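You operate a simulated robot arm through the tools that you are given. There is no shell and no other tool.

The job below is to be done with a simulated two-armed robot. You get a single attempt, and the scene is never put back.

## Task
Take the yellow clip off and let the side panel lean again.
Fine: clip off first, stood beside the white one; black frame switch to 0, draw end stop and green bolt back, then switch to 1. Set down upright: yellow clip.
Where things are to end (x, y in the base frame): yellow clip within 0.04 m of [0.56, 0.31].

The check looks at the end state, three seconds after you hand in, the way a careful person would. Anything else that was tipped, shoved, dropped, spilled or broken makes it a failure.

## Robot
Two 7-joint arms with four-finger grippers on one trunk that stands fixed in place. Base frame: the origin is at the foot of the trunk, x ahead of it, y to its left, z up. Lengths are in m, angles in degrees, forces in N, time in s.
The left shoulder is at [0.04, 0.181, 1.279], the right one opposite. With the tool pointing down near the work surface each hand reaches from about 0.28 to 0.82 m from the base axis, measured 20 degrees to its own side. Payload 3.67 kg a hand.
The tool frame of a hand sits at the grasp point between the pads (the TCP): z along the fingers, y along the line on which they close. The tips reach 0.028 m beyond it. The gripper opens to 0.112 m. The gripper's body begins 0.073 m behind the TCP.
Orientation is told as [roll, pitch, yaw] about the base's x, y, z axes, in that order, counted from this pose: with the fingers straight down and closing along the base's y, the tool's x points along the base's -x, its y along +y and its z along -z.

## Interface
- The arms move only by the tool jog_arm. It takes "left_rows", "right_rows" or both (then of equal length, played together; a hand with none holds still); each is a list of rows, each a list of 7 numbers: the finger opening in mm, from 0 to 112, then the shift along the tool's x, y, z in units of 50 mm (1.0 is 50 mm), then the turn, a rotation vector about the tool's x, y, z in units of 6 degrees (1.0 is 6 degrees). In form: [[fingers, x, y, z, ax, ay, az], ...]. A call has 1 to 20 rows; each row shifts and turns the commanded pose from where the row before left it, along the tool's axes as they then stand. A call with a number of a shift or a turn outside -1 to 1 is refused whole. Rows are played at 5 a second. More than 0.05 m and 8.6 degrees between two rows, or a gripper value outside its range, and nothing of the call is played. A pose out of reach is approached as far as the arm can. The call stops where the force on the tool passes 40 N (or 10 N more than at its start, if that is more) or the arm is blocked; 0.2 s more then pass. Each finger halts on what it meets, pressing with about 36 N; the grip force reading is that of the motor and also rises with nothing between the fingers. The clock runs only during rows and for 0.2 s after the last one: add rows that do not move to give the fingers time. It gives the time, the measured TCP pose, the force on the tool (base axes), the opening and the grip force at its end, in the units of the frame above (readings bear some noise), with the torque about the TCP (base axes, N m) and any sound that the robot's microphone picked up.
- Cameras (640 x 400 px; columns grow to the right, rows downward): "scene" is now at [0.1011, 0.0423, 1.5163]; the picture's right is [0.47, -0.89, 0.00], its down [-0.45, -0.23, -0.86] and it looks along [0.76, 0.40, -0.50] (base axes); focal length 262 px, centre (320, 200). "left" rides on the left gripper at [0.06, 0.018, -0.104] in its tool frame; the picture's right is [-0.29, 0.96, 0.00], its down [-0.80, -0.24, -0.55] and it looks along [-0.53, -0.16, 0.83] (tool axes); focal length 234 px, centre (320, 200). "right" rides on the right gripper at [0.06, -0.018, -0.104] in its tool frame; the picture's right is [0.29, 0.96, 0.00], its down [-0.80, 0.24, -0.55] and it looks along [-0.53, 0.16, 0.83] (tool axes); focal length 234 px, centre (320, 200). There is no depth. A picture from a camera that has moved, and an enlarged one, comes with that camera's place and axes in the base frame and with its lens.
- capture(camera): a new picture of that camera. It takes no simulated time.
- slide_trunk(by): slides the trunk up (or, below 0, down) by that many m; the arms and the scene camera ride with it, the base frame stays. It gives what a move gives, with no picture.
- aim_head(pan, tilt): turns the head with the scene camera to pan (to the left, within 86 degrees either way) and tilt (down, from -29 to 69), counted from straight ahead of the robot. It gives what a move gives.
- enlarge(camera, box): a new picture of the part [left, top, right, bottom] of that camera's present view, enlarged. It takes no simulated time.
- finish_job(): hands the job in; it is judged then, once.

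Places have to be worked out from the pictures, the camera data and where the tool is seen. Open the grippers and draw the arms clear of the work before you hand the job in, unless the task says otherwise.

The tools are called after ">>>" by a JSON object that holds its "fn" and its "kwargs". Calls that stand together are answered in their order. jog_arm: Moves the arms, as the interface text tells. Its arguments: {"type":"object","properties":{"left_rows":{"type":"array"},"right_rows":{"type":"array"}},"required":[]} The other tools are called the same way: slide_trunk (by) slides the trunk up or down; aim_head (pan, tilt) turns the head that bears the scene camera; capture (camera) takes a picture; enlarge (camera, box) takes an enlarged picture of a part of a camera's view; finish_job () hands the job in.

At the start:

```text
t: 0.0
left_tool_pos: [0.4126, 0.5225, 1.2703]
left_tcp_rot: [0.0, 0.0, 0.0]
left_ft_force: [0.2, -0.7, -0.7]
left_torque: [0.05, 0.03, 0.03]
left_grip_width: 0.1119
left_grasp_force: 0.0
right_tool_pos: [0.4248, 0.0631, 1.3872]
right_tcp_rot: [0.1, 0.0, 0.1]
right_ft_force: [0.6, -0.1, -0.4]
right_torque: [0.01, -0.03, 0.03]
right_grip_width: 0.1119
right_grasp_force: 0.0
trunk travel left (down, up): [-0.4, 0.114]
head pan, tilt: [27.7, 30.2]
```

scene: 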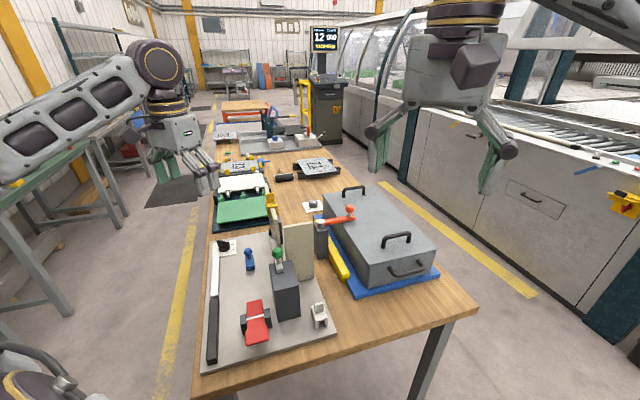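
right: 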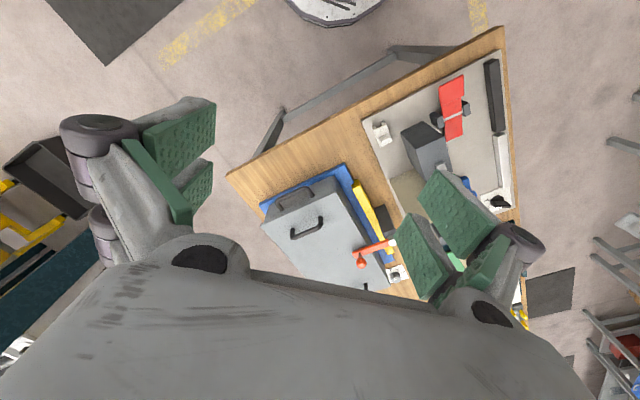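
left: 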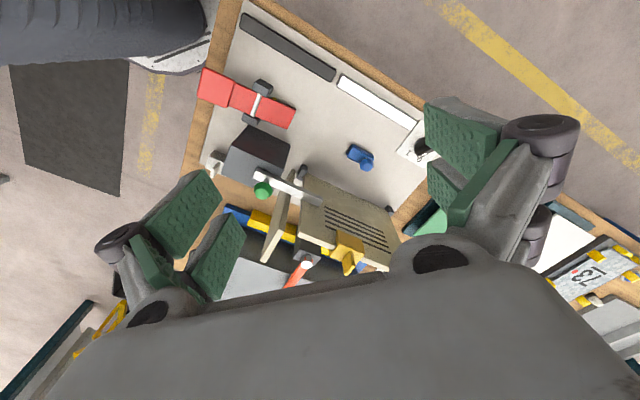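

I begin by looking closely at the scene: the work plate with the panels, the yellow clip, the switch and bolts.

>>> {"fn": "enlarge", "kwargs": {"camera": "scene", "box": [190, 180, 350, 280]}}

>>> {"fn": "enlarge", "kwargs": {"camera": "scene", "box": [190, 270, 350, 370]}}

>>> {"fn": "enlarge", "kwargs": {"camera": "left", "box": [190, 130, 430, 280]}}

>>> {"fn": "enlarge", "kwargs": {"camera": "left", "box": [190, 0, 430, 150]}}

```text
4.00 times, centred on (270, 230) of scene
camera zoom: at [0.1011, 0.0423, 1.5163], right [0.47, -0.89, 0.0], down [-0.45, -0.23, -0.86], along [0.76, 0.4, -0.5], focal length 1049 px, centre (520, 80)
```

zoom: 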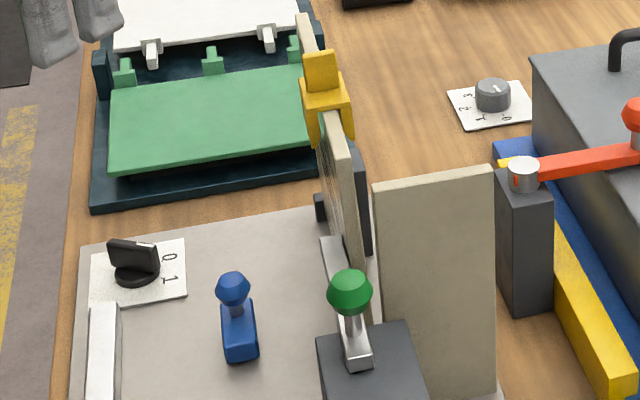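

```text
4.00 times, centred on (270, 320) of scene
camera zoom: at [0.1011, 0.0423, 1.5163], right [0.47, -0.89, 0.0], down [-0.45, -0.23, -0.86], along [0.76, 0.4, -0.5], focal length 1049 px, centre (520, -280)
```

zoom: 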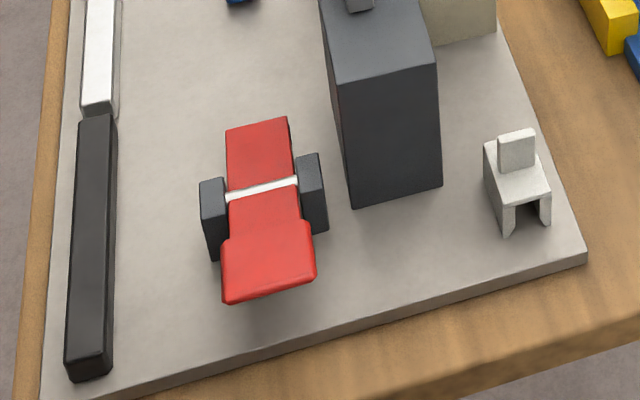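

```text
2.67 times, centred on (310, 205) of left
camera zoom: at [0.3527, 0.5398, 1.3729], right [0.29, 0.96, 0.0], down [0.8, -0.24, 0.55], along [0.53, -0.16, -0.83], focal length 624 px, centre (347, 187)
```

zoom: 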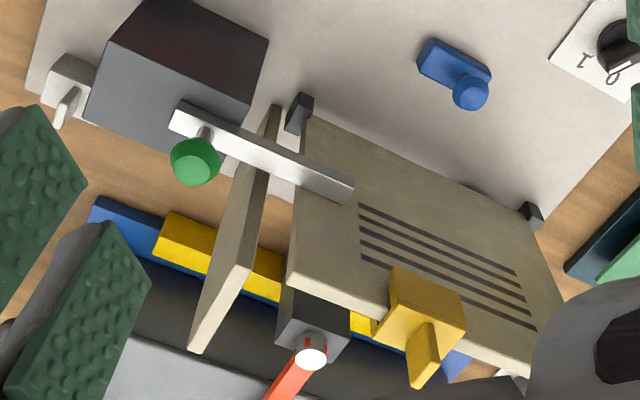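

```text
2.67 times, centred on (310, 75) of left
camera zoom: at [0.3527, 0.5398, 1.3729], right [0.29, 0.96, 0.0], down [0.8, -0.24, 0.55], along [0.53, -0.16, -0.83], focal length 624 px, centre (347, 533)
```

zoom: 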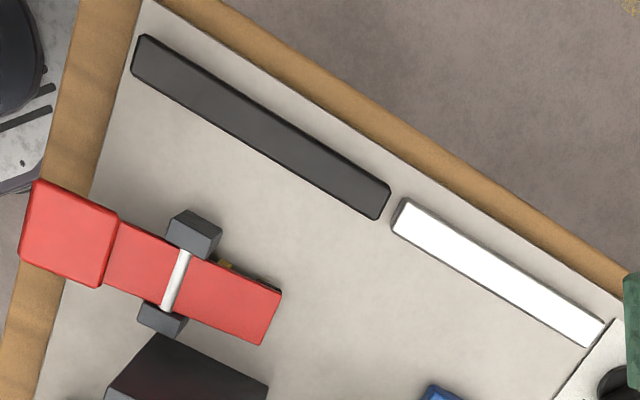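

Triangulating the white clip from both views gives about (0.49, 0.25, 0.90). I look at more detail of the mechanisms before moving.

>>> {"fn": "enlarge", "kwargs": {"camera": "scene", "box": [255, 180, 319, 220]}}

>>> {"fn": "enlarge", "kwargs": {"camera": "scene", "box": [255, 225, 335, 275]}}

>>> {"fn": "enlarge", "kwargs": {"camera": "scene", "box": [205, 230, 269, 270]}}

>>> {"fn": "enlarge", "kwargs": {"camera": "scene", "box": [225, 290, 305, 340]}}

>>> {"fn": "enlarge", "kwargs": {"camera": "right", "box": [340, 60, 520, 220]}}

```text
10.00 times, centred on (287, 200) of scene
camera zoom: at [0.1011, 0.0423, 1.5163], right [0.47, -0.89, 0.0], down [-0.45, -0.23, -0.86], along [0.76, 0.4, -0.5], focal length 2624 px, centre (650, 200)
```

zoom: 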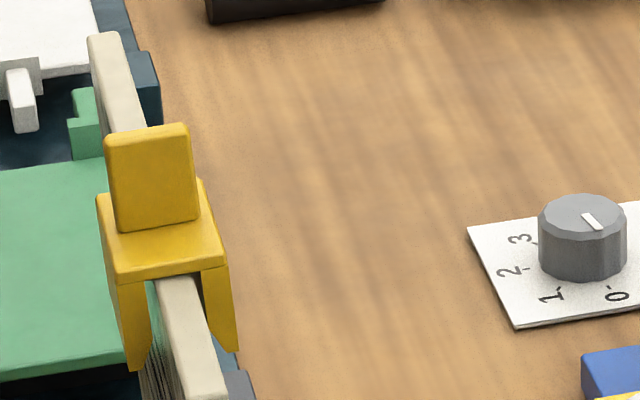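

```text
8.00 times, centred on (295, 250) of scene
camera zoom: at [0.1011, 0.0423, 1.5163], right [0.47, -0.89, 0.0], down [-0.45, -0.23, -0.86], along [0.76, 0.4, -0.5], focal length 2099 px, centre (520, -200)
```

zoom: 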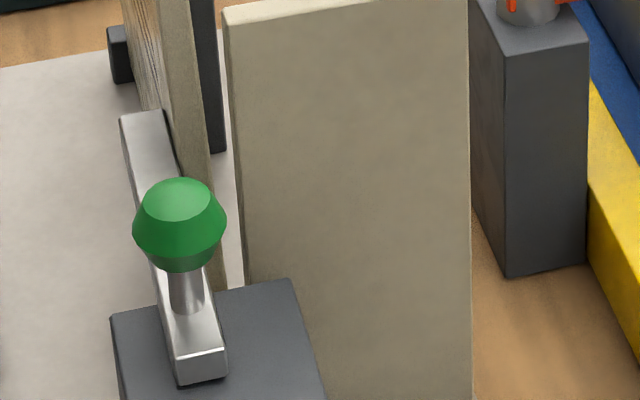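

```text
10.00 times, centred on (237, 250) of scene
camera zoom: at [0.1011, 0.0423, 1.5163], right [0.47, -0.89, 0.0], down [-0.45, -0.23, -0.86], along [0.76, 0.4, -0.5], focal length 2624 px, centre (1150, -300)
```

zoom: 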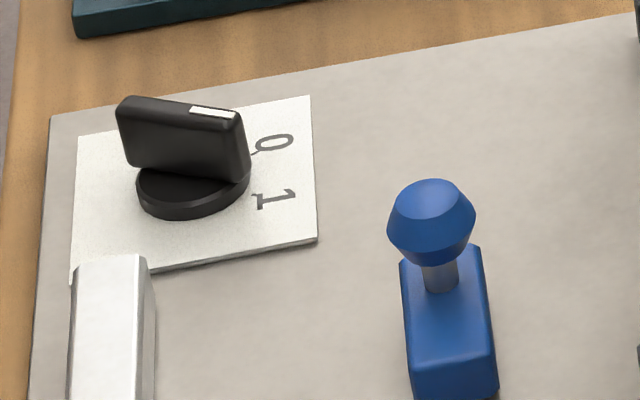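

```text
8.00 times, centred on (265, 315) of scene
camera zoom: at [0.1011, 0.0423, 1.5163], right [0.47, -0.89, 0.0], down [-0.45, -0.23, -0.86], along [0.76, 0.4, -0.5], focal length 2099 px, centre (760, -720)
```

zoom: 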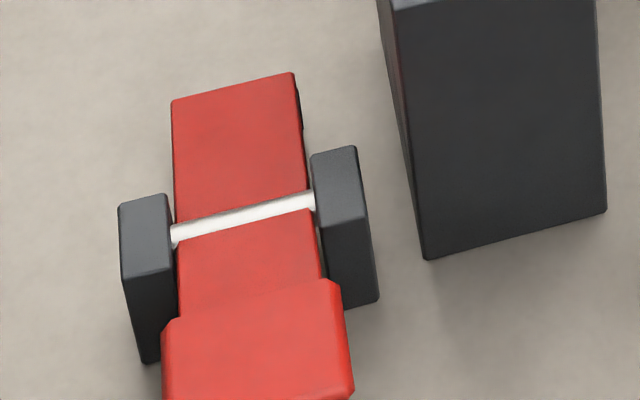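

```text
2.50 times, centred on (430, 140) of right
camera zoom: at [0.3633, 0.0449, 1.4922], right [-0.29, 0.96, 0.0], down [0.8, 0.24, 0.55], along [0.53, 0.16, -0.83], focal length 585 px, centre (45, 350)
```

zoom: 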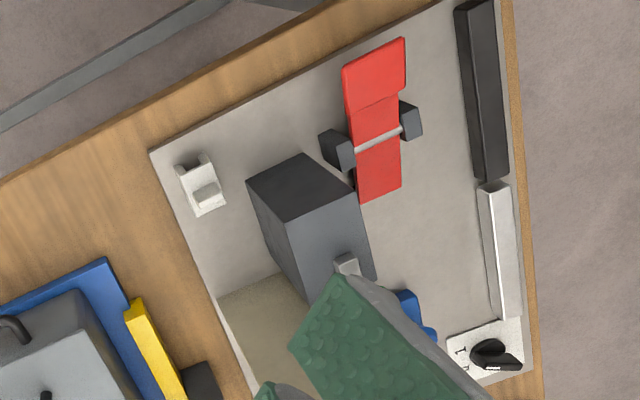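

The fixture stands turned about 45°: green bolt knob near (0.52, 0.39, 1.05), yellow clip tab near (0.64, 0.50, 1.137), blue knob near (0.58, 0.57, 0.925). I bring the left hand lower and back, over free space, for a closer look at the switch, blue and red parts.

>>> {"fn": "jog_arm", "kwargs": {"left_rows": [[112, 0.563, 0.19, 0.7, 0, 0, 0], [112, 0.563, 0.19, 0.7, 0, 0, 0], [112, 0.563, 0.19, 0.7, 0, 0, 0], [112, 0.563, 0.19, 0.7, 0, 0, 0]]}}

>>> {"fn": "capture", "kwargs": {"camera": "left"}}

>>> {"fn": "capture", "kwargs": {"camera": "scene"}}

```text
t: 1.0
left_tool_pos: [0.3, 0.558, 1.1285]
left_tcp_rot: [0.0, -0.2, 0.0]
left_ft_force: [-0.1, 0.1, -0.2]
left_torque: [-0.02, 0.0, 0.0]
left_grip_width: 0.112
left_grasp_force: 0.1
right_tool_pos: [0.4244, 0.0634, 1.3875]
right_tcp_rot: [0.0, 0.0, 0.0]
right_ft_force: [-0.4, -0.5, -0.2]
right_torque: [0.05, -0.02, -0.01]
right_grip_width: 0.1121
right_grasp_force: 0.1
trunk travel left (down, up): [-0.4, 0.114]
head pan, tilt: [27.7, 30.2]
```

```text
taken
camera left: at [0.239, 0.5766, 1.2312], right [0.29, 0.96, 0.0], down [0.8, -0.24, 0.56], along [0.53, -0.16, -0.83], focal length 234 px, centre (320, 200)
```

left: 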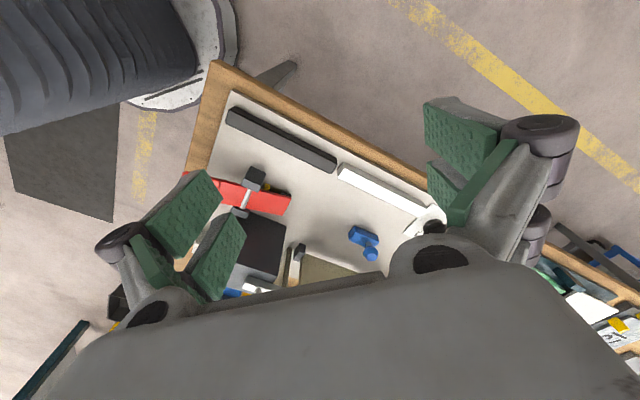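

```text
taken
camera scene: at [0.1005, 0.043, 1.5163], right [0.47, -0.89, 0.0], down [-0.45, -0.23, -0.86], along [0.77, 0.4, -0.5], focal length 262 px, centre (320, 200)
```

scene: 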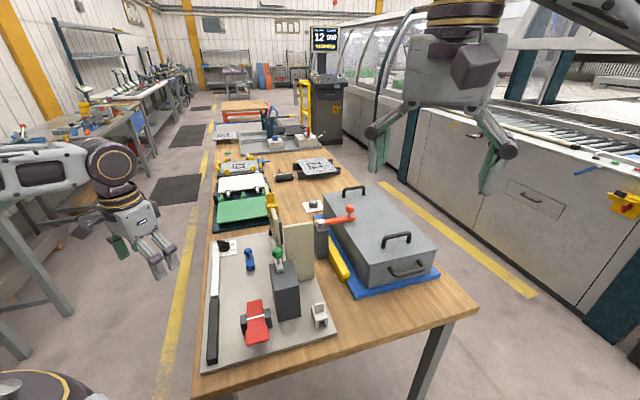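

The hand blocks much of its own view, so I zoom into the free part for the red lever, bars, blue stop and switch.

>>> {"fn": "enlarge", "kwargs": {"camera": "left", "box": [200, 140, 320, 300]}}

>>> {"fn": "enlarge", "kwargs": {"camera": "left", "box": [320, 150, 450, 270]}}

>>> {"fn": "enlarge", "kwargs": {"camera": "left", "box": [200, 80, 350, 180]}}

```text
2.50 times, centred on (260, 220) of left
camera zoom: at [0.239, 0.5766, 1.2312], right [0.29, 0.96, 0.0], down [0.8, -0.24, 0.56], along [0.53, -0.16, -0.83], focal length 585 px, centre (470, 150)
```

zoom: 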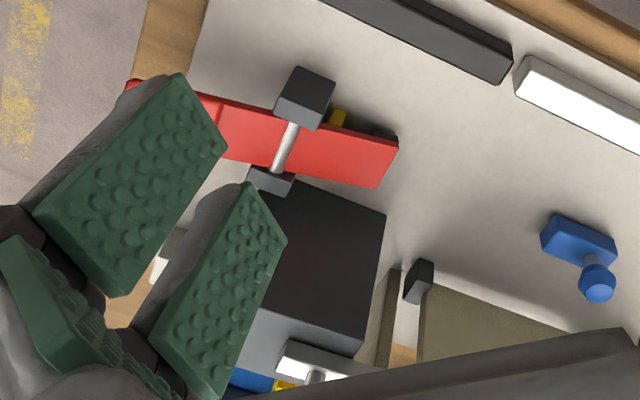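

```text
3.33 times, centred on (385, 210) of left
camera zoom: at [0.239, 0.5766, 1.2312], right [0.29, 0.96, 0.0], down [0.8, -0.24, 0.56], along [0.53, -0.16, -0.83], focal length 781 px, centre (103, 167)
```

zoom: 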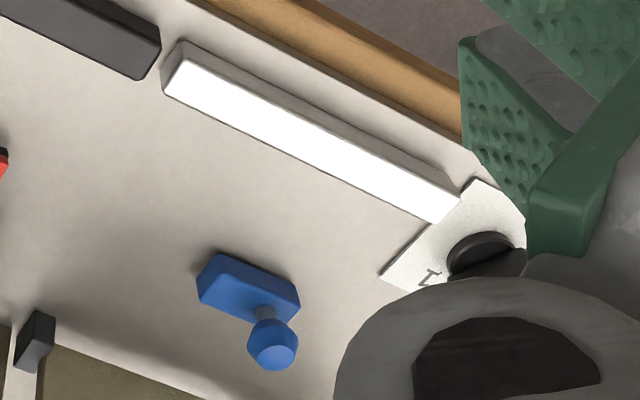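

```text
4.00 times, centred on (275, 130) of left
camera zoom: at [0.239, 0.5766, 1.2312], right [0.29, 0.96, 0.0], down [0.8, -0.24, 0.56], along [0.53, -0.16, -0.83], focal length 937 px, centre (500, 480)
```

zoom: 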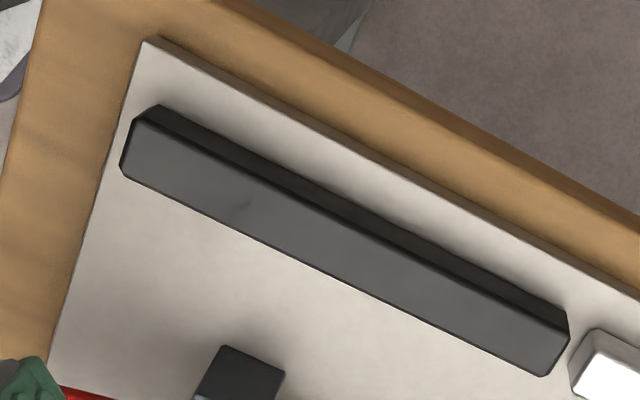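

The switch looks to be near 1 or in between, and the white bar seems to be a lamp. I swing the left hand to look at the ribbed panel, clip and bolt from the front-left at an angle.

>>> {"fn": "jog_arm", "kwargs": {"left_rows": [[112, -0.75, 0.3, -0.2, 0, 0, 0], [112, -0.75, 0.3, -0.2, 0, 0, 0], [112, -0.75, 0.3, -0.2, 0, 0, 0], [112, -0.75, 0.3, -0.2, 0, 0, 0], [112, 0, 0, 0, 0, 0, 0.95], [112, 0, 0, 0, 0, 0, 0.95], [112, 0, 0, 0, 0, 0, 0.95], [112, 0, 0, 0, 0, 0, 0.95], [112, 0, 0, 0, 0, 0, 0.95], [112, 0, 0, 0, 0, 0, 0.95], [112, 0, 0, 0, 0, 0, 0.95], [112, 0, 0, 0, 0, 0, 0.85], [112, 0, 0, 0, 0, -0.9, 0], [112, 0, 0, 0, 0, -0.9, 0], [112, 0, 0, 0, 0, -0.9, 0], [112, 0, 0, 0, 0, -0.9, 0], [112, 0, 0, 0, 0, -0.9, 0], [112, 0, 0, 0, 0, -0.9, 0], [112, 0, 0, 0, 0, -0.9, 0]]}}

>>> {"fn": "capture", "kwargs": {"camera": "left"}}

```text
t: 5.0
left_tool_pos: [0.4506, 0.6214, 1.1704]
left_tcp_rot: [0.1, -37.9, -44.9]
left_ft_force: [0.0, 0.2, 0.7]
left_torque: [0.03, 0.02, -0.02]
left_grip_width: 0.1121
left_grasp_force: 0.1
right_tool_pos: [0.4237, 0.0639, 1.3877]
right_tcp_rot: [-0.1, -0.1, 0.0]
right_ft_force: [-0.1, -0.4, 0.6]
right_torque: [0.0, -0.02, 0.01]
right_grip_width: 0.1117
right_grasp_force: 0.2
trunk travel left (down, up): [-0.4, 0.114]
head pan, tilt: [27.7, 30.2]
```

```text
taken
camera left: at [0.3839, 0.7111, 1.2149], right [0.84, 0.52, 0.18], down [0.03, -0.37, 0.93], along [0.55, -0.77, -0.33], focal length 234 px, centre (320, 200)
```

left: 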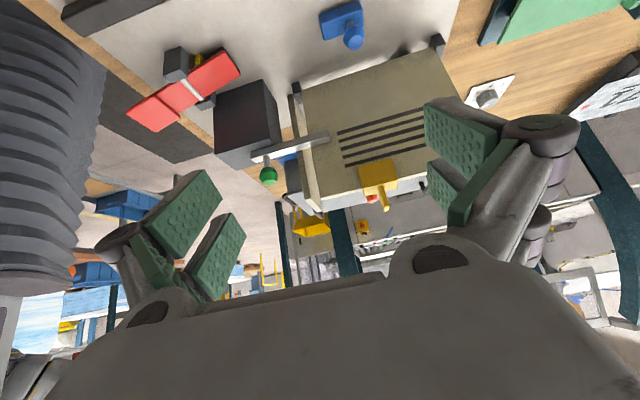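

>>> {"fn": "enlarge", "kwargs": {"camera": "left", "box": [240, 60, 480, 220]}}

>>> {"fn": "enlarge", "kwargs": {"camera": "left", "box": [260, 0, 480, 140]}}

>>> {"fn": "enlarge", "kwargs": {"camera": "left", "box": [100, 0, 300, 140]}}

```text
2.50 times, centred on (360, 140) of left
camera zoom: at [0.3839, 0.7111, 1.2149], right [0.84, 0.52, 0.18], down [0.03, -0.37, 0.93], along [0.55, -0.77, -0.33], focal length 585 px, centre (220, 350)
```

zoom: 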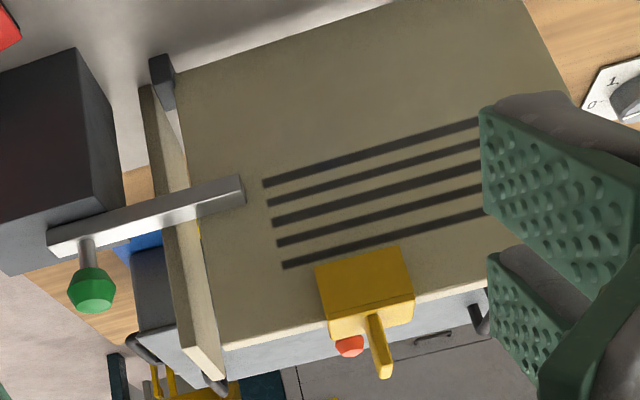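

```text
2.86 times, centred on (370, 70) of left
camera zoom: at [0.3839, 0.7111, 1.2149], right [0.84, 0.52, 0.18], down [0.03, -0.37, 0.93], along [0.55, -0.77, -0.33], focal length 669 px, centre (177, 571)
```

zoom: 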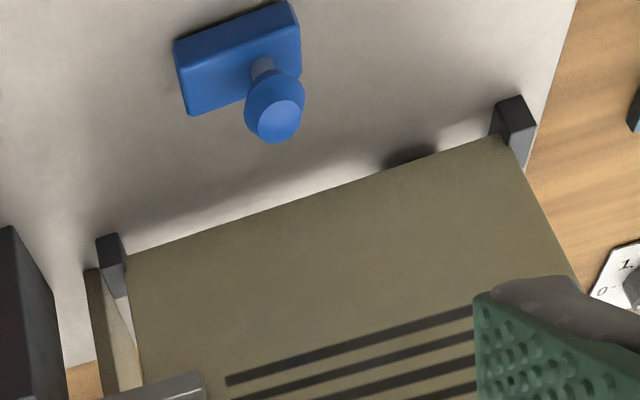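

```text
2.86 times, centred on (200, 70) of left
camera zoom: at [0.3839, 0.7111, 1.2149], right [0.84, 0.52, 0.18], down [0.03, -0.37, 0.93], along [0.55, -0.77, -0.33], focal length 669 px, centre (663, 571)
```

zoom: 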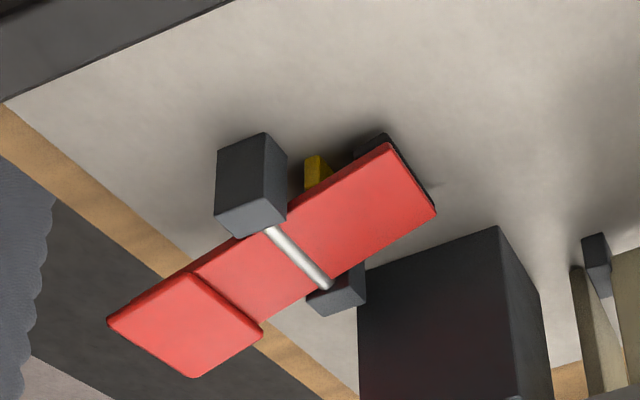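

Next I look from behind the ribbed panel with the right hand, staying high above the grey box.

>>> {"fn": "jog_arm", "kwargs": {"right_rows": [[112, -0.771, 0.449, 0.334, 0, 0, 0], [112, -0.771, 0.449, 0.334, 0, 0, 0], [112, -0.771, 0.449, 0.334, 0, 0, 0], [112, -0.771, 0.449, 0.334, 0, 0, 0], [112, -0.771, 0.449, 0.334, 0, 0, 0], [112, -0.771, 0.449, 0.334, 0, 0, 0], [112, -0.771, 0.449, 0.334, 0, 0, 0], [112, 0, 0, 0, -0.9, 0, 0], [112, 0, 0, 0, -0.9, 0, 0], [112, 0, 0, 0, -0.9, 0, 0], [112, 0, 0, 0, -0.9, 0, 0], [112, 0, 0, 0, -0.9, 0, 0], [112, 0, 0, 0, -0.9, 0, 0], [112, 0, 0, 0, -0.9, 0, 0]]}}

>>> {"fn": "capture", "kwargs": {"camera": "right"}}

>>> {"fn": "capture", "kwargs": {"camera": "scene"}}

```text
t: 8.0
left_tool_pos: [0.4511, 0.6192, 1.1709]
left_tcp_rot: [0.0, -37.9, -44.9]
left_ft_force: [-0.2, -0.5, 0.1]
left_torque: [0.0, 0.02, 0.03]
left_grip_width: 0.1121
left_grasp_force: 0.0
right_tool_pos: [0.6368, 0.151, 1.2721]
right_tcp_rot: [38.0, 0.0, 0.0]
right_ft_force: [-0.8, 0.7, 0.0]
right_torque: [-0.03, 0.02, 0.01]
right_grip_width: 0.1121
right_grasp_force: 0.1
right hand out of reach, approached as far as the arm can: row 5, 6, 7
trunk travel left (down, up): [-0.4, 0.114]
head pan, tilt: [27.7, 30.2]
```

```text
taken
camera right: at [0.5751, 0.0719, 1.3428], right [-0.29, 0.75, 0.59], down [0.8, -0.15, 0.58], along [0.53, 0.64, -0.56], focal length 234 px, centre (320, 200)
```

right: 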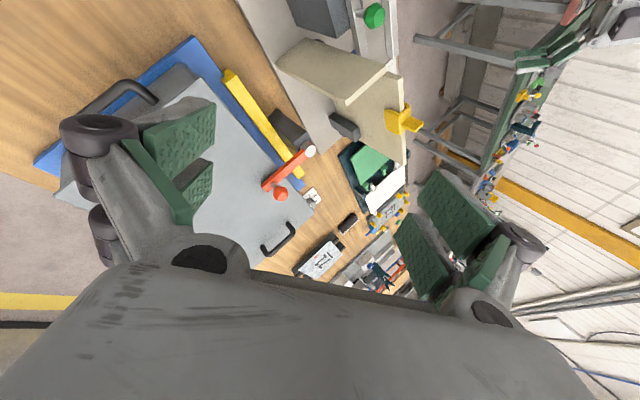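

```text
taken
camera scene: at [0.1013, 0.0413, 1.5163], right [0.47, -0.89, 0.0], down [-0.45, -0.23, -0.86], along [0.76, 0.4, -0.5], focal length 262 px, centre (320, 200)
```

scene: 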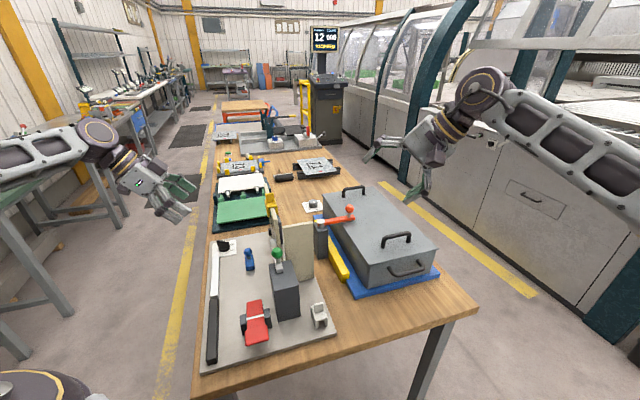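

>>> {"fn": "enlarge", "kwargs": {"camera": "right", "box": [270, 20, 430, 180]}}

>>> {"fn": "enlarge", "kwargs": {"camera": "right", "box": [310, 80, 430, 170]}}

>>> {"fn": "enlarge", "kwargs": {"camera": "right", "box": [270, 0, 430, 80]}}

```text
2.50 times, centred on (350, 100) of right
camera zoom: at [0.5751, 0.0719, 1.3428], right [-0.29, 0.75, 0.59], down [0.8, -0.15, 0.58], along [0.53, 0.64, -0.56], focal length 585 px, centre (245, 450)
```

zoom: 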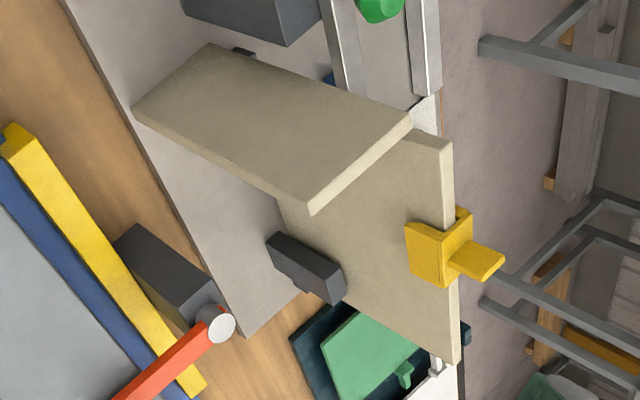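

```text
4.44 times, centred on (370, 125) of right
camera zoom: at [0.5751, 0.0719, 1.3428], right [-0.29, 0.75, 0.59], down [0.8, -0.15, 0.58], along [0.53, 0.64, -0.56], focal length 1041 px, centre (98, 533)
```

zoom: 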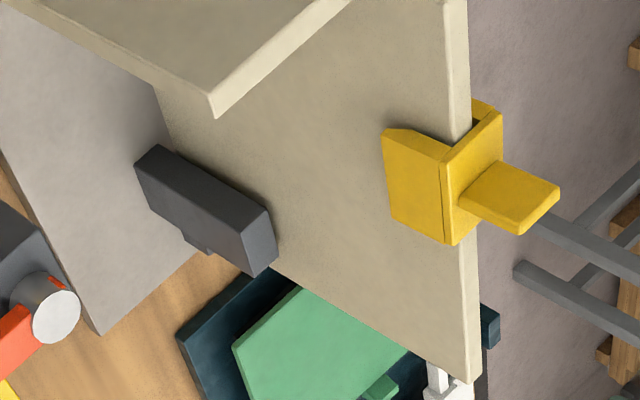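

```text
4.00 times, centred on (350, 40) of right
camera zoom: at [0.5751, 0.0719, 1.3428], right [-0.29, 0.75, 0.59], down [0.8, -0.15, 0.58], along [0.53, 0.64, -0.56], focal length 937 px, centre (200, 840)
```

zoom: 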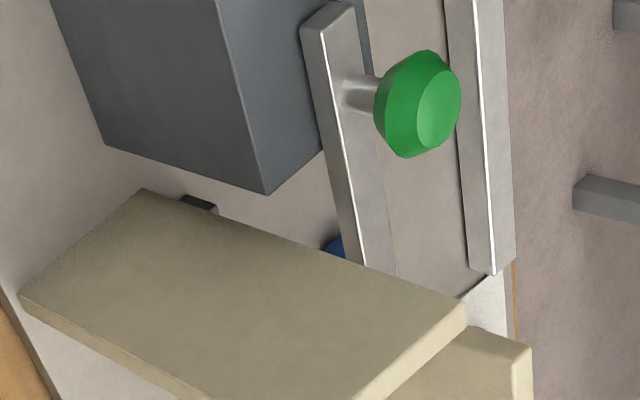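

From both views the clip's tab top is at about (0.643, 0.500, 1.136), and the white clip's tab top is at z≈0.935, so the plate is near z≈0.86. The tab is thin along the panel and wide across it. I untilt the left hand and turn it to yaw +45 so it closes across the panel, rising as it goes.

>>> {"fn": "jog_arm", "kwargs": {"left_rows": [[112, 0, 0, 0, 0, 0.9, 0], [112, 0, 0, 0, 0, 0.9, 0], [112, 0, 0, 0, 0, 0.9, 0], [112, 0, 0, 0, 0, 0.9, 0], [112, 0, 0, 0, 0, 0.9, 0], [112, 0, 0, 0, 0, 0.9, 0], [112, 0, 0, 0, 0, 0.9, 0], [112, 0, 0, -0.2, 0, 0, -1], [112, 0, 0, -0.2, 0, 0, -1], [112, 0, 0, -0.2, 0, 0, -1], [112, 0, 0, -0.2, 0, 0, -1], [112, 0, 0, -0.2, 0, 0, -1], [112, 0, 0, -0.2, 0, 0, -1], [112, 0, 0, -0.2, 0, 0, -1], [112, 0, 0, -0.2, 0, 0, -1], [112, 0, 0, -0.2, 0, 0, -1], [112, 0, 0, -0.2, 0, 0, -1], [112, 0, 0, 0, 0, 0, -1], [112, 0, 0, 0, 0, 0, -1], [112, 0, 0, 0, 0, 0, -1]]}}

>>> {"fn": "enlarge", "kwargs": {"camera": "scene", "box": [205, 230, 245, 255]}}

>>> {"fn": "capture", "kwargs": {"camera": "left"}}

```text
t: 12.2
left_tool_pos: [0.449, 0.6205, 1.2501]
left_tcp_rot: [1.6, 2.5, 33.1]
left_ft_force: [0.3, 0.1, 3.4]
left_torque: [-0.01, -0.09, -0.01]
left_grip_width: 0.1119
left_grasp_force: 0.1
right_tool_pos: [0.6357, 0.1493, 1.2727]
right_tcp_rot: [38.0, 0.0, -0.1]
right_ft_force: [0.9, -0.6, 0.3]
right_torque: [0.03, 0.03, 0.01]
right_grip_width: 0.1121
right_grasp_force: 0.1
trunk travel left (down, up): [-0.4, 0.114]
head pan, tilt: [27.7, 30.2]
```

```text
16.00 times, centred on (225, 242) of scene
camera zoom: at [0.1011, 0.041, 1.5164], right [0.47, -0.89, 0.0], down [-0.45, -0.23, -0.86], along [0.76, 0.4, -0.5], focal length 4198 px, centre (1840, -480)
```

zoom: 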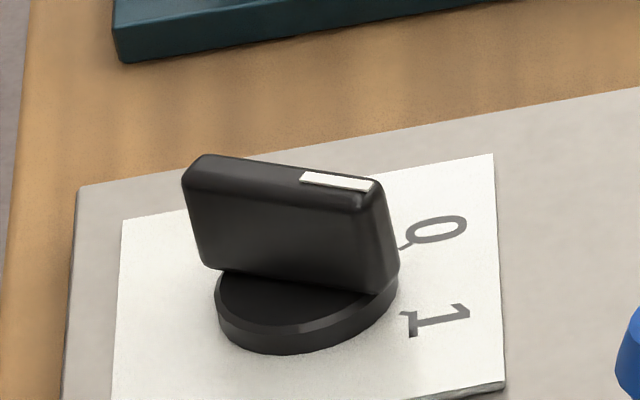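

```text
taken
camera left: at [0.3945, 0.6013, 1.3555], right [-0.28, 0.96, 0.02], down [0.83, 0.23, 0.51], along [0.49, 0.16, -0.86], focal length 234 px, centre (320, 200)
```

left: 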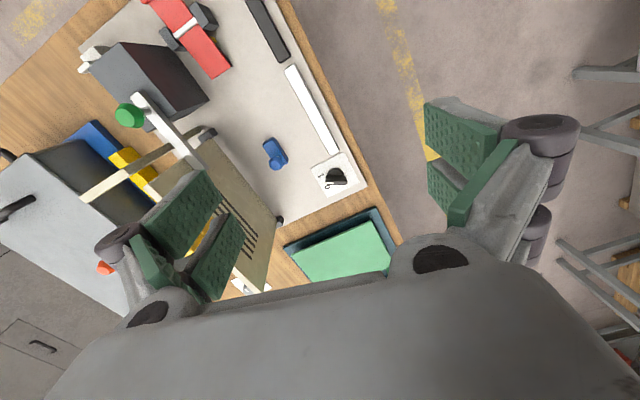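

The hand is at yaw 33, with a small tilt error to watch. This angle shows the switch from above, so I zoom into it.

>>> {"fn": "enlarge", "kwargs": {"camera": "left", "box": [290, 140, 370, 200]}}

>>> {"fn": "enlarge", "kwargs": {"camera": "left", "box": [60, 60, 300, 220]}}

```text
6.67 times, centred on (330, 170) of left
camera zoom: at [0.3945, 0.6013, 1.3555], right [-0.28, 0.96, 0.02], down [0.83, 0.23, 0.51], along [0.49, 0.16, -0.86], focal length 1561 px, centre (253, 400)
```

zoom: 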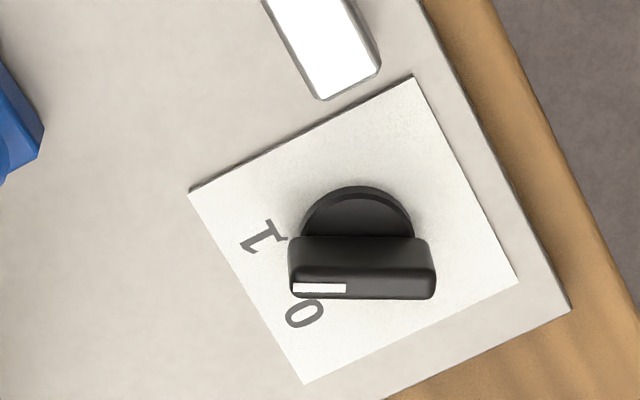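

```text
2.50 times, centred on (180, 140) of left
camera zoom: at [0.3945, 0.6013, 1.3555], right [-0.28, 0.96, 0.02], down [0.83, 0.23, 0.51], along [0.49, 0.16, -0.86], focal length 585 px, centre (670, 350)
```

zoom: 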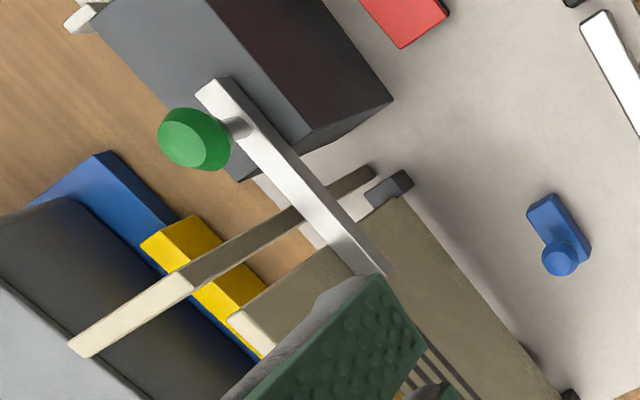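

The handle's white mark points at 1 now; 0 is about 60° counter-clockwise seen from above. I finish the yaw and move over the yellow clip at z≈1.25.

>>> {"fn": "jog_arm", "kwargs": {"left_rows": [[70, 0, 0, 0, 0, 0, -1], [70, 0, 0, 0, 0, 0, -0.98], [70, -0.2036, -0.8824, 0, 0, 0, 0], [70, -0.2036, -0.8824, 0, 0, 0, 0], [70, -0.2036, -0.8824, 0, 0, 0, 0], [70, 0, 0, 0, 0, 0, 0]]}}

>>> {"fn": "capture", "kwargs": {"camera": "left"}}

>>> {"fn": "capture", "kwargs": {"camera": "right"}}

```text
t: 13.6
left_tool_pos: [0.5641, 0.5511, 1.2675]
left_tcp_rot: [0.0, 0.1, 45.0]
left_ft_force: [-0.9, 0.1, -0.6]
left_torque: [-0.04, -0.03, -0.01]
left_grip_width: 0.07
left_grasp_force: 0.1
right_tool_pos: [0.6357, 0.1524, 1.2706]
right_tcp_rot: [37.9, 0.0, 0.0]
right_ft_force: [0.2, -0.6, -1.0]
right_torque: [-0.04, -0.02, 0.03]
right_grip_width: 0.112
right_grasp_force: 0.1
trunk travel left (down, up): [-0.4, 0.114]
head pan, tilt: [27.7, 30.2]
```

```text
taken
camera left: at [0.5092, 0.5214, 1.3713], right [-0.47, 0.88, 0.0], down [0.73, 0.39, 0.55], along [0.49, 0.26, -0.83], focal length 234 px, centre (320, 200)
```

left: 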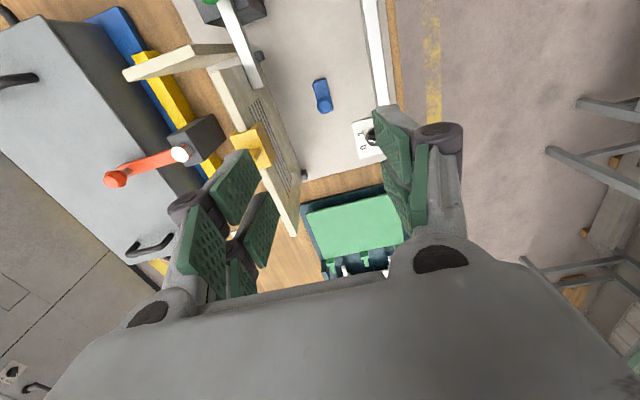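

```text
taken
camera right: at [0.576, 0.0741, 1.3425], right [-0.29, 0.76, 0.59], down [0.8, -0.15, 0.58], along [0.53, 0.64, -0.56], focal length 234 px, centre (320, 200)
```

right: 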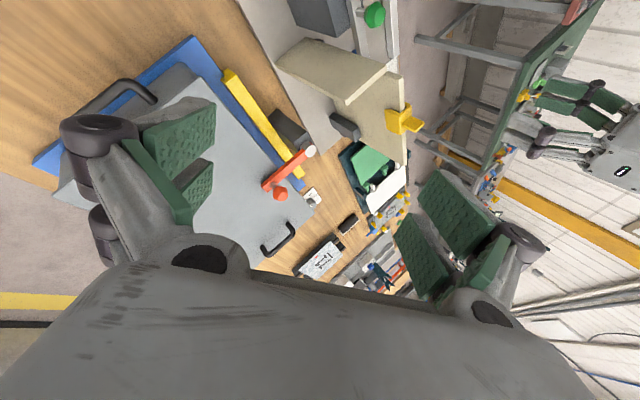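

Orientation is right now. I zoom on the clip to refine its place relative to the hand.

>>> {"fn": "enlarge", "kwargs": {"camera": "left", "box": [200, 50, 340, 200]}}

```text
2.67 times, centred on (270, 125) of left
camera zoom: at [0.5092, 0.5214, 1.3713], right [-0.47, 0.88, 0.0], down [0.73, 0.39, 0.55], along [0.49, 0.26, -0.83], focal length 624 px, centre (453, 400)
```

zoom: 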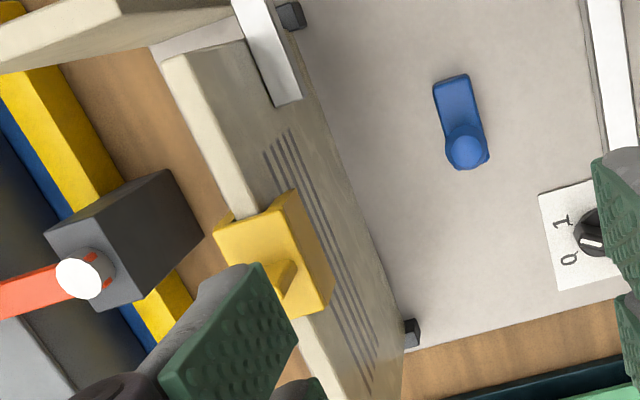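

I move directly above the clip, staying at z≈1.267.

>>> {"fn": "jog_arm", "kwargs": {"left_rows": [[70, -0.197, -0.919, 0, 0, 0, 0], [70, -0.197, -0.919, 0, 0, 0, 0], [70, 0, 0, 0, 0, 0, 0]]}}

>>> {"fn": "enlarge", "kwargs": {"camera": "left", "box": [220, 100, 440, 240]}}

>>> {"fn": "enlarge", "kwargs": {"camera": "right", "box": [310, 20, 510, 160]}}

>>> {"fn": "enlarge", "kwargs": {"camera": "scene", "box": [220, 120, 340, 220]}}

```text
t: 14.4
left_tool_pos: [0.6396, 0.499, 1.268]
left_tcp_rot: [0.0, 0.0, 45.1]
left_ft_force: [-1.0, -0.7, -0.2]
left_torque: [0.01, -0.03, 0.0]
left_grip_width: 0.07
left_grasp_force: 0.1
right_tool_pos: [0.6334, 0.1518, 1.2724]
right_tcp_rot: [37.8, -0.1, 0.1]
right_ft_force: [-0.4, 0.0, -0.2]
right_torque: [-0.02, -0.02, -0.03]
right_grip_width: 0.1118
right_grasp_force: 0.0
trunk travel left (down, up): [-0.4, 0.114]
head pan, tilt: [27.7, 30.2]
```

```text
2.86 times, centred on (330, 170) of left
camera zoom: at [0.584, 0.4684, 1.3728], right [-0.47, 0.88, 0.0], down [0.73, 0.39, 0.56], along [0.49, 0.26, -0.83], focal length 669 px, centre (291, 286)
```

zoom: 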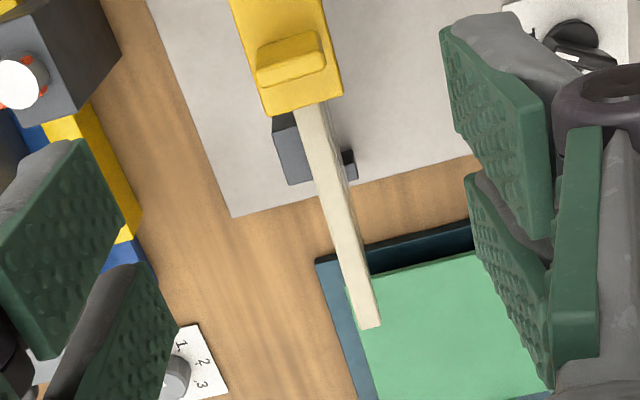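

```text
2.86 times, centred on (410, 90) of right
camera zoom: at [0.5725, 0.0739, 1.3442], right [-0.29, 0.76, 0.59], down [0.8, -0.15, 0.59], along [0.53, 0.64, -0.56], focal length 669 px, centre (63, 514)
```

zoom: 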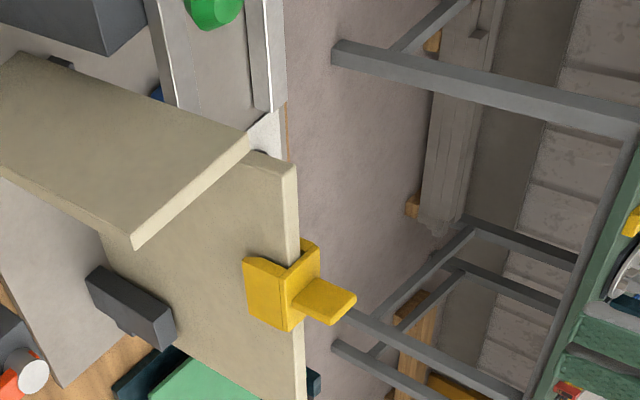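

```text
4.00 times, centred on (280, 170) of scene
camera zoom: at [0.0983, 0.0435, 1.5165], right [0.47, -0.88, 0.0], down [-0.44, -0.24, -0.86], along [0.77, 0.4, -0.5], focal length 1049 px, centre (480, 320)
```

zoom: 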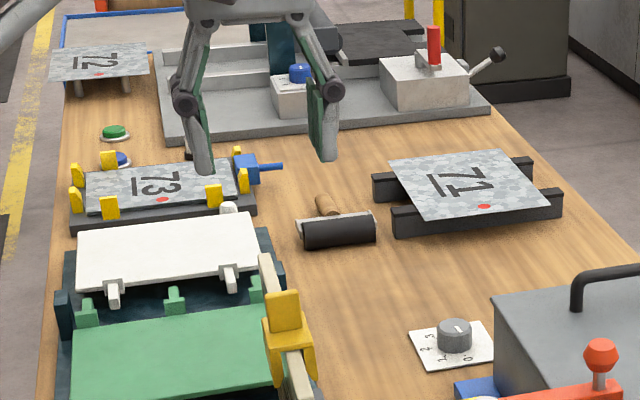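

The tab top centre lies at about (0.643, 0.500), right under the hand. I lower to z≈1.15 with fingers 70 mm open and check.

>>> {"fn": "jog_arm", "kwargs": {"left_rows": [[70, -0.04, 0, 0.8, 0, 0, 0], [70, 0, 0, 0.8, 0, 0, 0], [70, 0, 0, 0.6, 0, 0, 0], [70, 0, 0, 0.2, 0, 0, 0], [70, 0, 0, 0, 0, 0, 0]]}}

>>> {"fn": "enlarge", "kwargs": {"camera": "scene", "box": [230, 160, 310, 220]}}

>>> {"fn": "enlarge", "kwargs": {"camera": "right", "box": [350, 60, 470, 150]}}

>>> {"fn": "enlarge", "kwargs": {"camera": "left", "box": [220, 100, 440, 240]}}

```text
t: 15.6
left_tool_pos: [0.6451, 0.4976, 1.1492]
left_tcp_rot: [0.1, 0.0, 44.9]
left_ft_force: [0.6, -0.7, 0.1]
left_torque: [0.01, 0.01, -0.01]
left_grip_width: 0.0701
left_grasp_force: 0.1
right_tool_pos: [0.6361, 0.1518, 1.2708]
right_tcp_rot: [37.8, 0.1, 0.0]
right_ft_force: [0.2, -0.1, -0.6]
right_torque: [0.0, -0.01, -0.01]
right_grip_width: 0.1122
right_grasp_force: 0.1
trunk travel left (down, up): [-0.4, 0.114]
head pan, tilt: [27.7, 30.2]
```

```text
6.67 times, centred on (270, 190) of scene
camera zoom: at [0.1007, 0.0423, 1.5163], right [0.47, -0.88, 0.0], down [-0.45, -0.23, -0.86], along [0.76, 0.4, -0.5], focal length 1749 px, centre (653, 267)
```

zoom: 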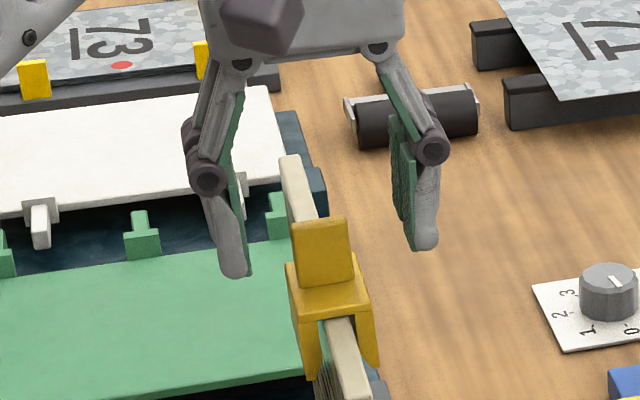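

```text
4.44 times, centred on (410, 105) of right
camera zoom: at [0.5747, 0.0727, 1.3433], right [-0.29, 0.76, 0.59], down [0.8, -0.15, 0.58], along [0.53, 0.64, -0.56], focal length 1041 px, centre (-80, 622)
```

zoom: 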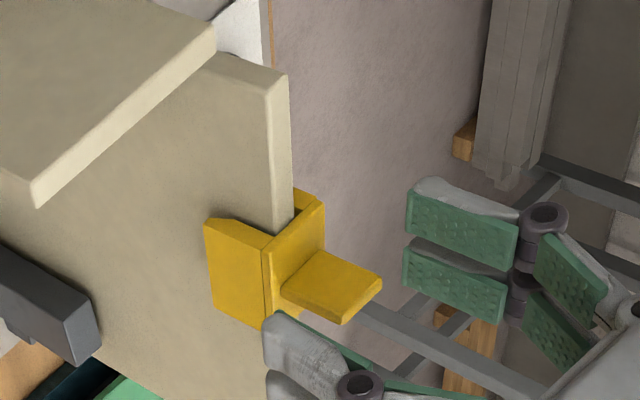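

```text
2.86 times, centred on (330, 170) of left
camera zoom: at [0.5898, 0.4677, 1.2525], right [-0.47, 0.88, 0.0], down [0.73, 0.39, 0.55], along [0.49, 0.26, -0.83], focal length 669 px, centre (291, 286)
```

zoom: 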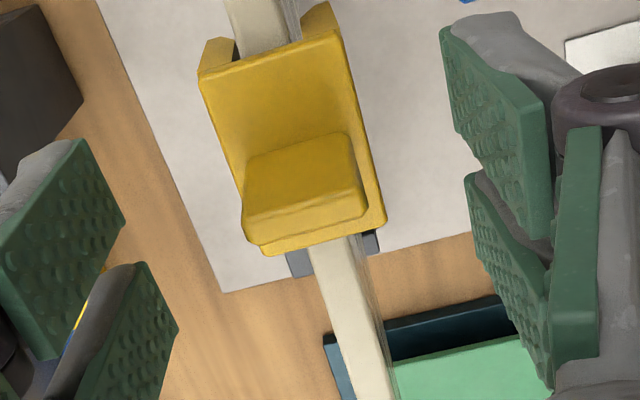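

The fingers straddle the tab cleanly. I shift 3 mm toward the panel's front side, lower 1 cm and close.

>>> {"fn": "jog_arm", "kwargs": {"left_rows": [[70, 0, 0.06, 0.1, 0, 0, 0], [70, 0, 0, 0.12, 0, 0, 0], [60, 0, 0, 0, 0, 0, 0], [50, 0, 0, 0, 0, 0, 0], [40, 0, 0, 0, 0, 0, 0], [25, 0, 0, 0, 0, 0, 0], [20, 0, 0, 0, 0, 0, 0], [20, 0, 0, 0, 0, 0, 0]]}}

>>> {"fn": "enlarge", "kwargs": {"camera": "scene", "box": [230, 160, 310, 220]}}

>>> {"fn": "enlarge", "kwargs": {"camera": "left", "box": [220, 100, 440, 240]}}

```text
t: 17.4
left_tool_pos: [0.6442, 0.4998, 1.1376]
left_tcp_rot: [-0.1, 0.0, 45.0]
left_ft_force: [0.2, 0.4, 0.1]
left_torque: [0.03, -0.01, 0.04]
left_grip_width: 0.02
left_grasp_force: 0.1
right_tool_pos: [0.6355, 0.15, 1.2723]
right_tcp_rot: [37.8, 0.0, 0.0]
right_ft_force: [-0.2, 0.0, 0.5]
right_torque: [0.03, -0.01, 0.0]
right_grip_width: 0.1121
right_grasp_force: 0.0
trunk travel left (down, up): [-0.4, 0.114]
head pan, tilt: [27.7, 30.2]
```

```text
6.67 times, centred on (270, 190) of scene
camera zoom: at [0.1012, 0.0422, 1.5163], right [0.47, -0.89, 0.0], down [-0.45, -0.23, -0.86], along [0.76, 0.4, -0.5], focal length 1749 px, centre (653, 267)
```

zoom: 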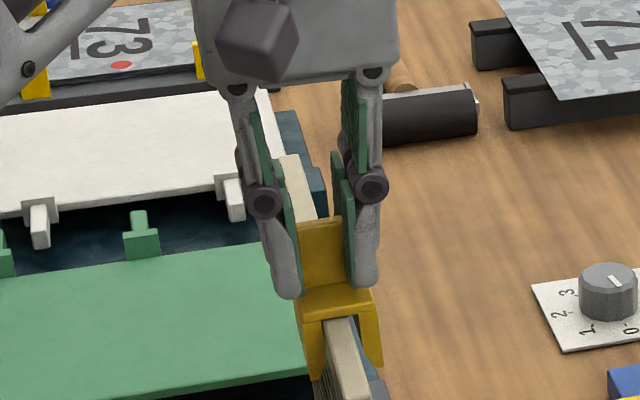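

```text
2.86 times, centred on (330, 170) of left
camera zoom: at [0.588, 0.4697, 1.2415], right [-0.47, 0.88, 0.0], down [0.73, 0.39, 0.55], along [0.49, 0.26, -0.83], focal length 669 px, centre (291, 286)
```

zoom: 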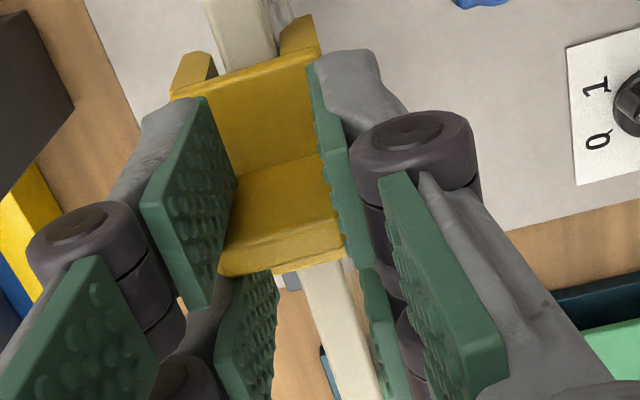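

At 20 mm there is still no grip force, so the tab is about 2 cm wide. I keep closing until it is held.

>>> {"fn": "jog_arm", "kwargs": {"left_rows": [[16, 0, 0, 0, 0, 0, 0], [12, 0, 0, 0, 0, 0, 0], [8, 0, 0, 0, 0, 0, 0], [5, 0, 0, 0, 0, 0, 0], [5, 0, 0, 0, 0, 0, 0]]}}

>>> {"fn": "enlarge", "kwargs": {"camera": "left", "box": [220, 100, 440, 240]}}

```text
t: 18.6
left_tool_pos: [0.6434, 0.5003, 1.1391]
left_tcp_rot: [-0.1, 0.0, 44.9]
left_ft_force: [0.7, -0.6, -0.2]
left_torque: [0.01, -0.04, -0.03]
left_grip_width: 0.0048
left_grasp_force: 0.1
right_tool_pos: [0.6356, 0.1518, 1.272]
right_tcp_rot: [37.8, 0.0, 0.0]
right_ft_force: [-0.1, -0.8, 0.1]
right_torque: [-0.01, 0.01, 0.02]
right_grip_width: 0.1116
right_grasp_force: 0.1
trunk travel left (down, up): [-0.4, 0.114]
head pan, tilt: [27.7, 30.2]
```

```text
2.86 times, centred on (330, 170) of left
camera zoom: at [0.588, 0.4698, 1.2415], right [-0.47, 0.88, 0.0], down [0.73, 0.39, 0.55], along [0.49, 0.26, -0.83], focal length 669 px, centre (291, 286)
```

zoom: 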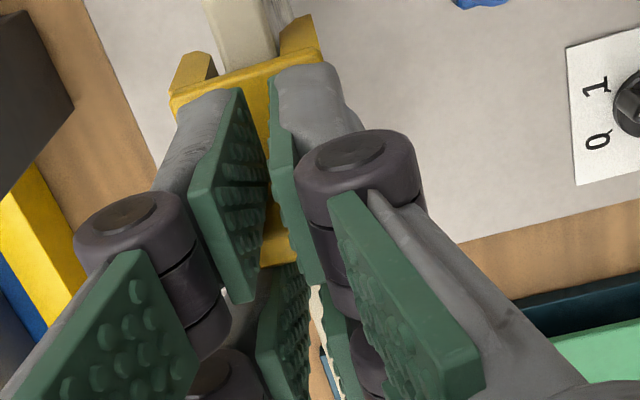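

The fingers closed to 5 mm without holding anything, so the tab is not between the pads. I check from the other cameras where the pads sit relative to the tab.

>>> {"fn": "enlarge", "kwargs": {"camera": "scene", "box": [240, 160, 304, 210]}}

>>> {"fn": "enlarge", "kwargs": {"camera": "right", "box": [350, 60, 470, 150]}}

>>> {"fn": "capture", "kwargs": {"camera": "left"}}

```text
8.00 times, centred on (272, 185) of scene
camera zoom: at [0.1012, 0.0423, 1.5163], right [0.47, -0.89, 0.0], down [-0.45, -0.23, -0.86], along [0.76, 0.4, -0.5], focal length 2099 px, centre (704, 320)
```

zoom: 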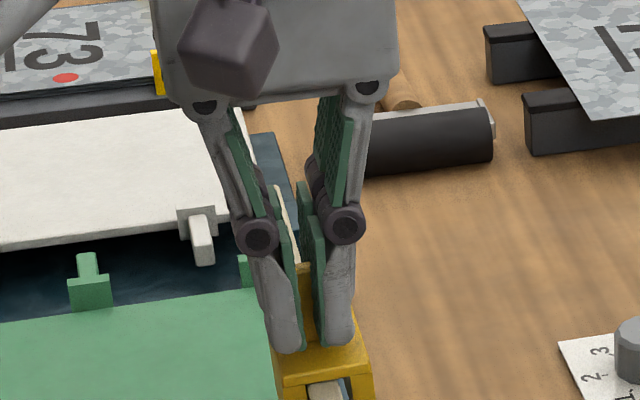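

```text
4.44 times, centred on (410, 105) of right
camera zoom: at [0.5752, 0.0726, 1.343], right [-0.29, 0.76, 0.59], down [0.8, -0.15, 0.58], along [0.53, 0.64, -0.56], focal length 1041 px, centre (-80, 622)
```

zoom: 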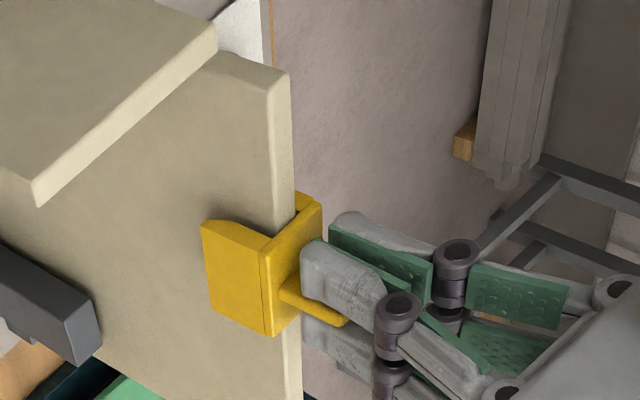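

```text
taken
camera left: at [0.588, 0.4698, 1.2415], right [-0.47, 0.88, 0.0], down [0.73, 0.39, 0.55], along [0.49, 0.26, -0.83], focal length 234 px, centre (320, 200)
```

left: 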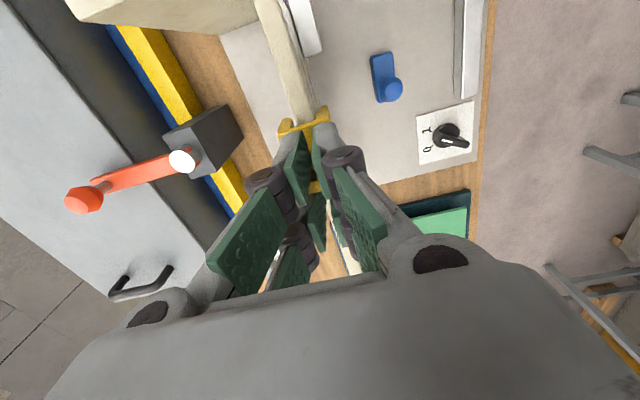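

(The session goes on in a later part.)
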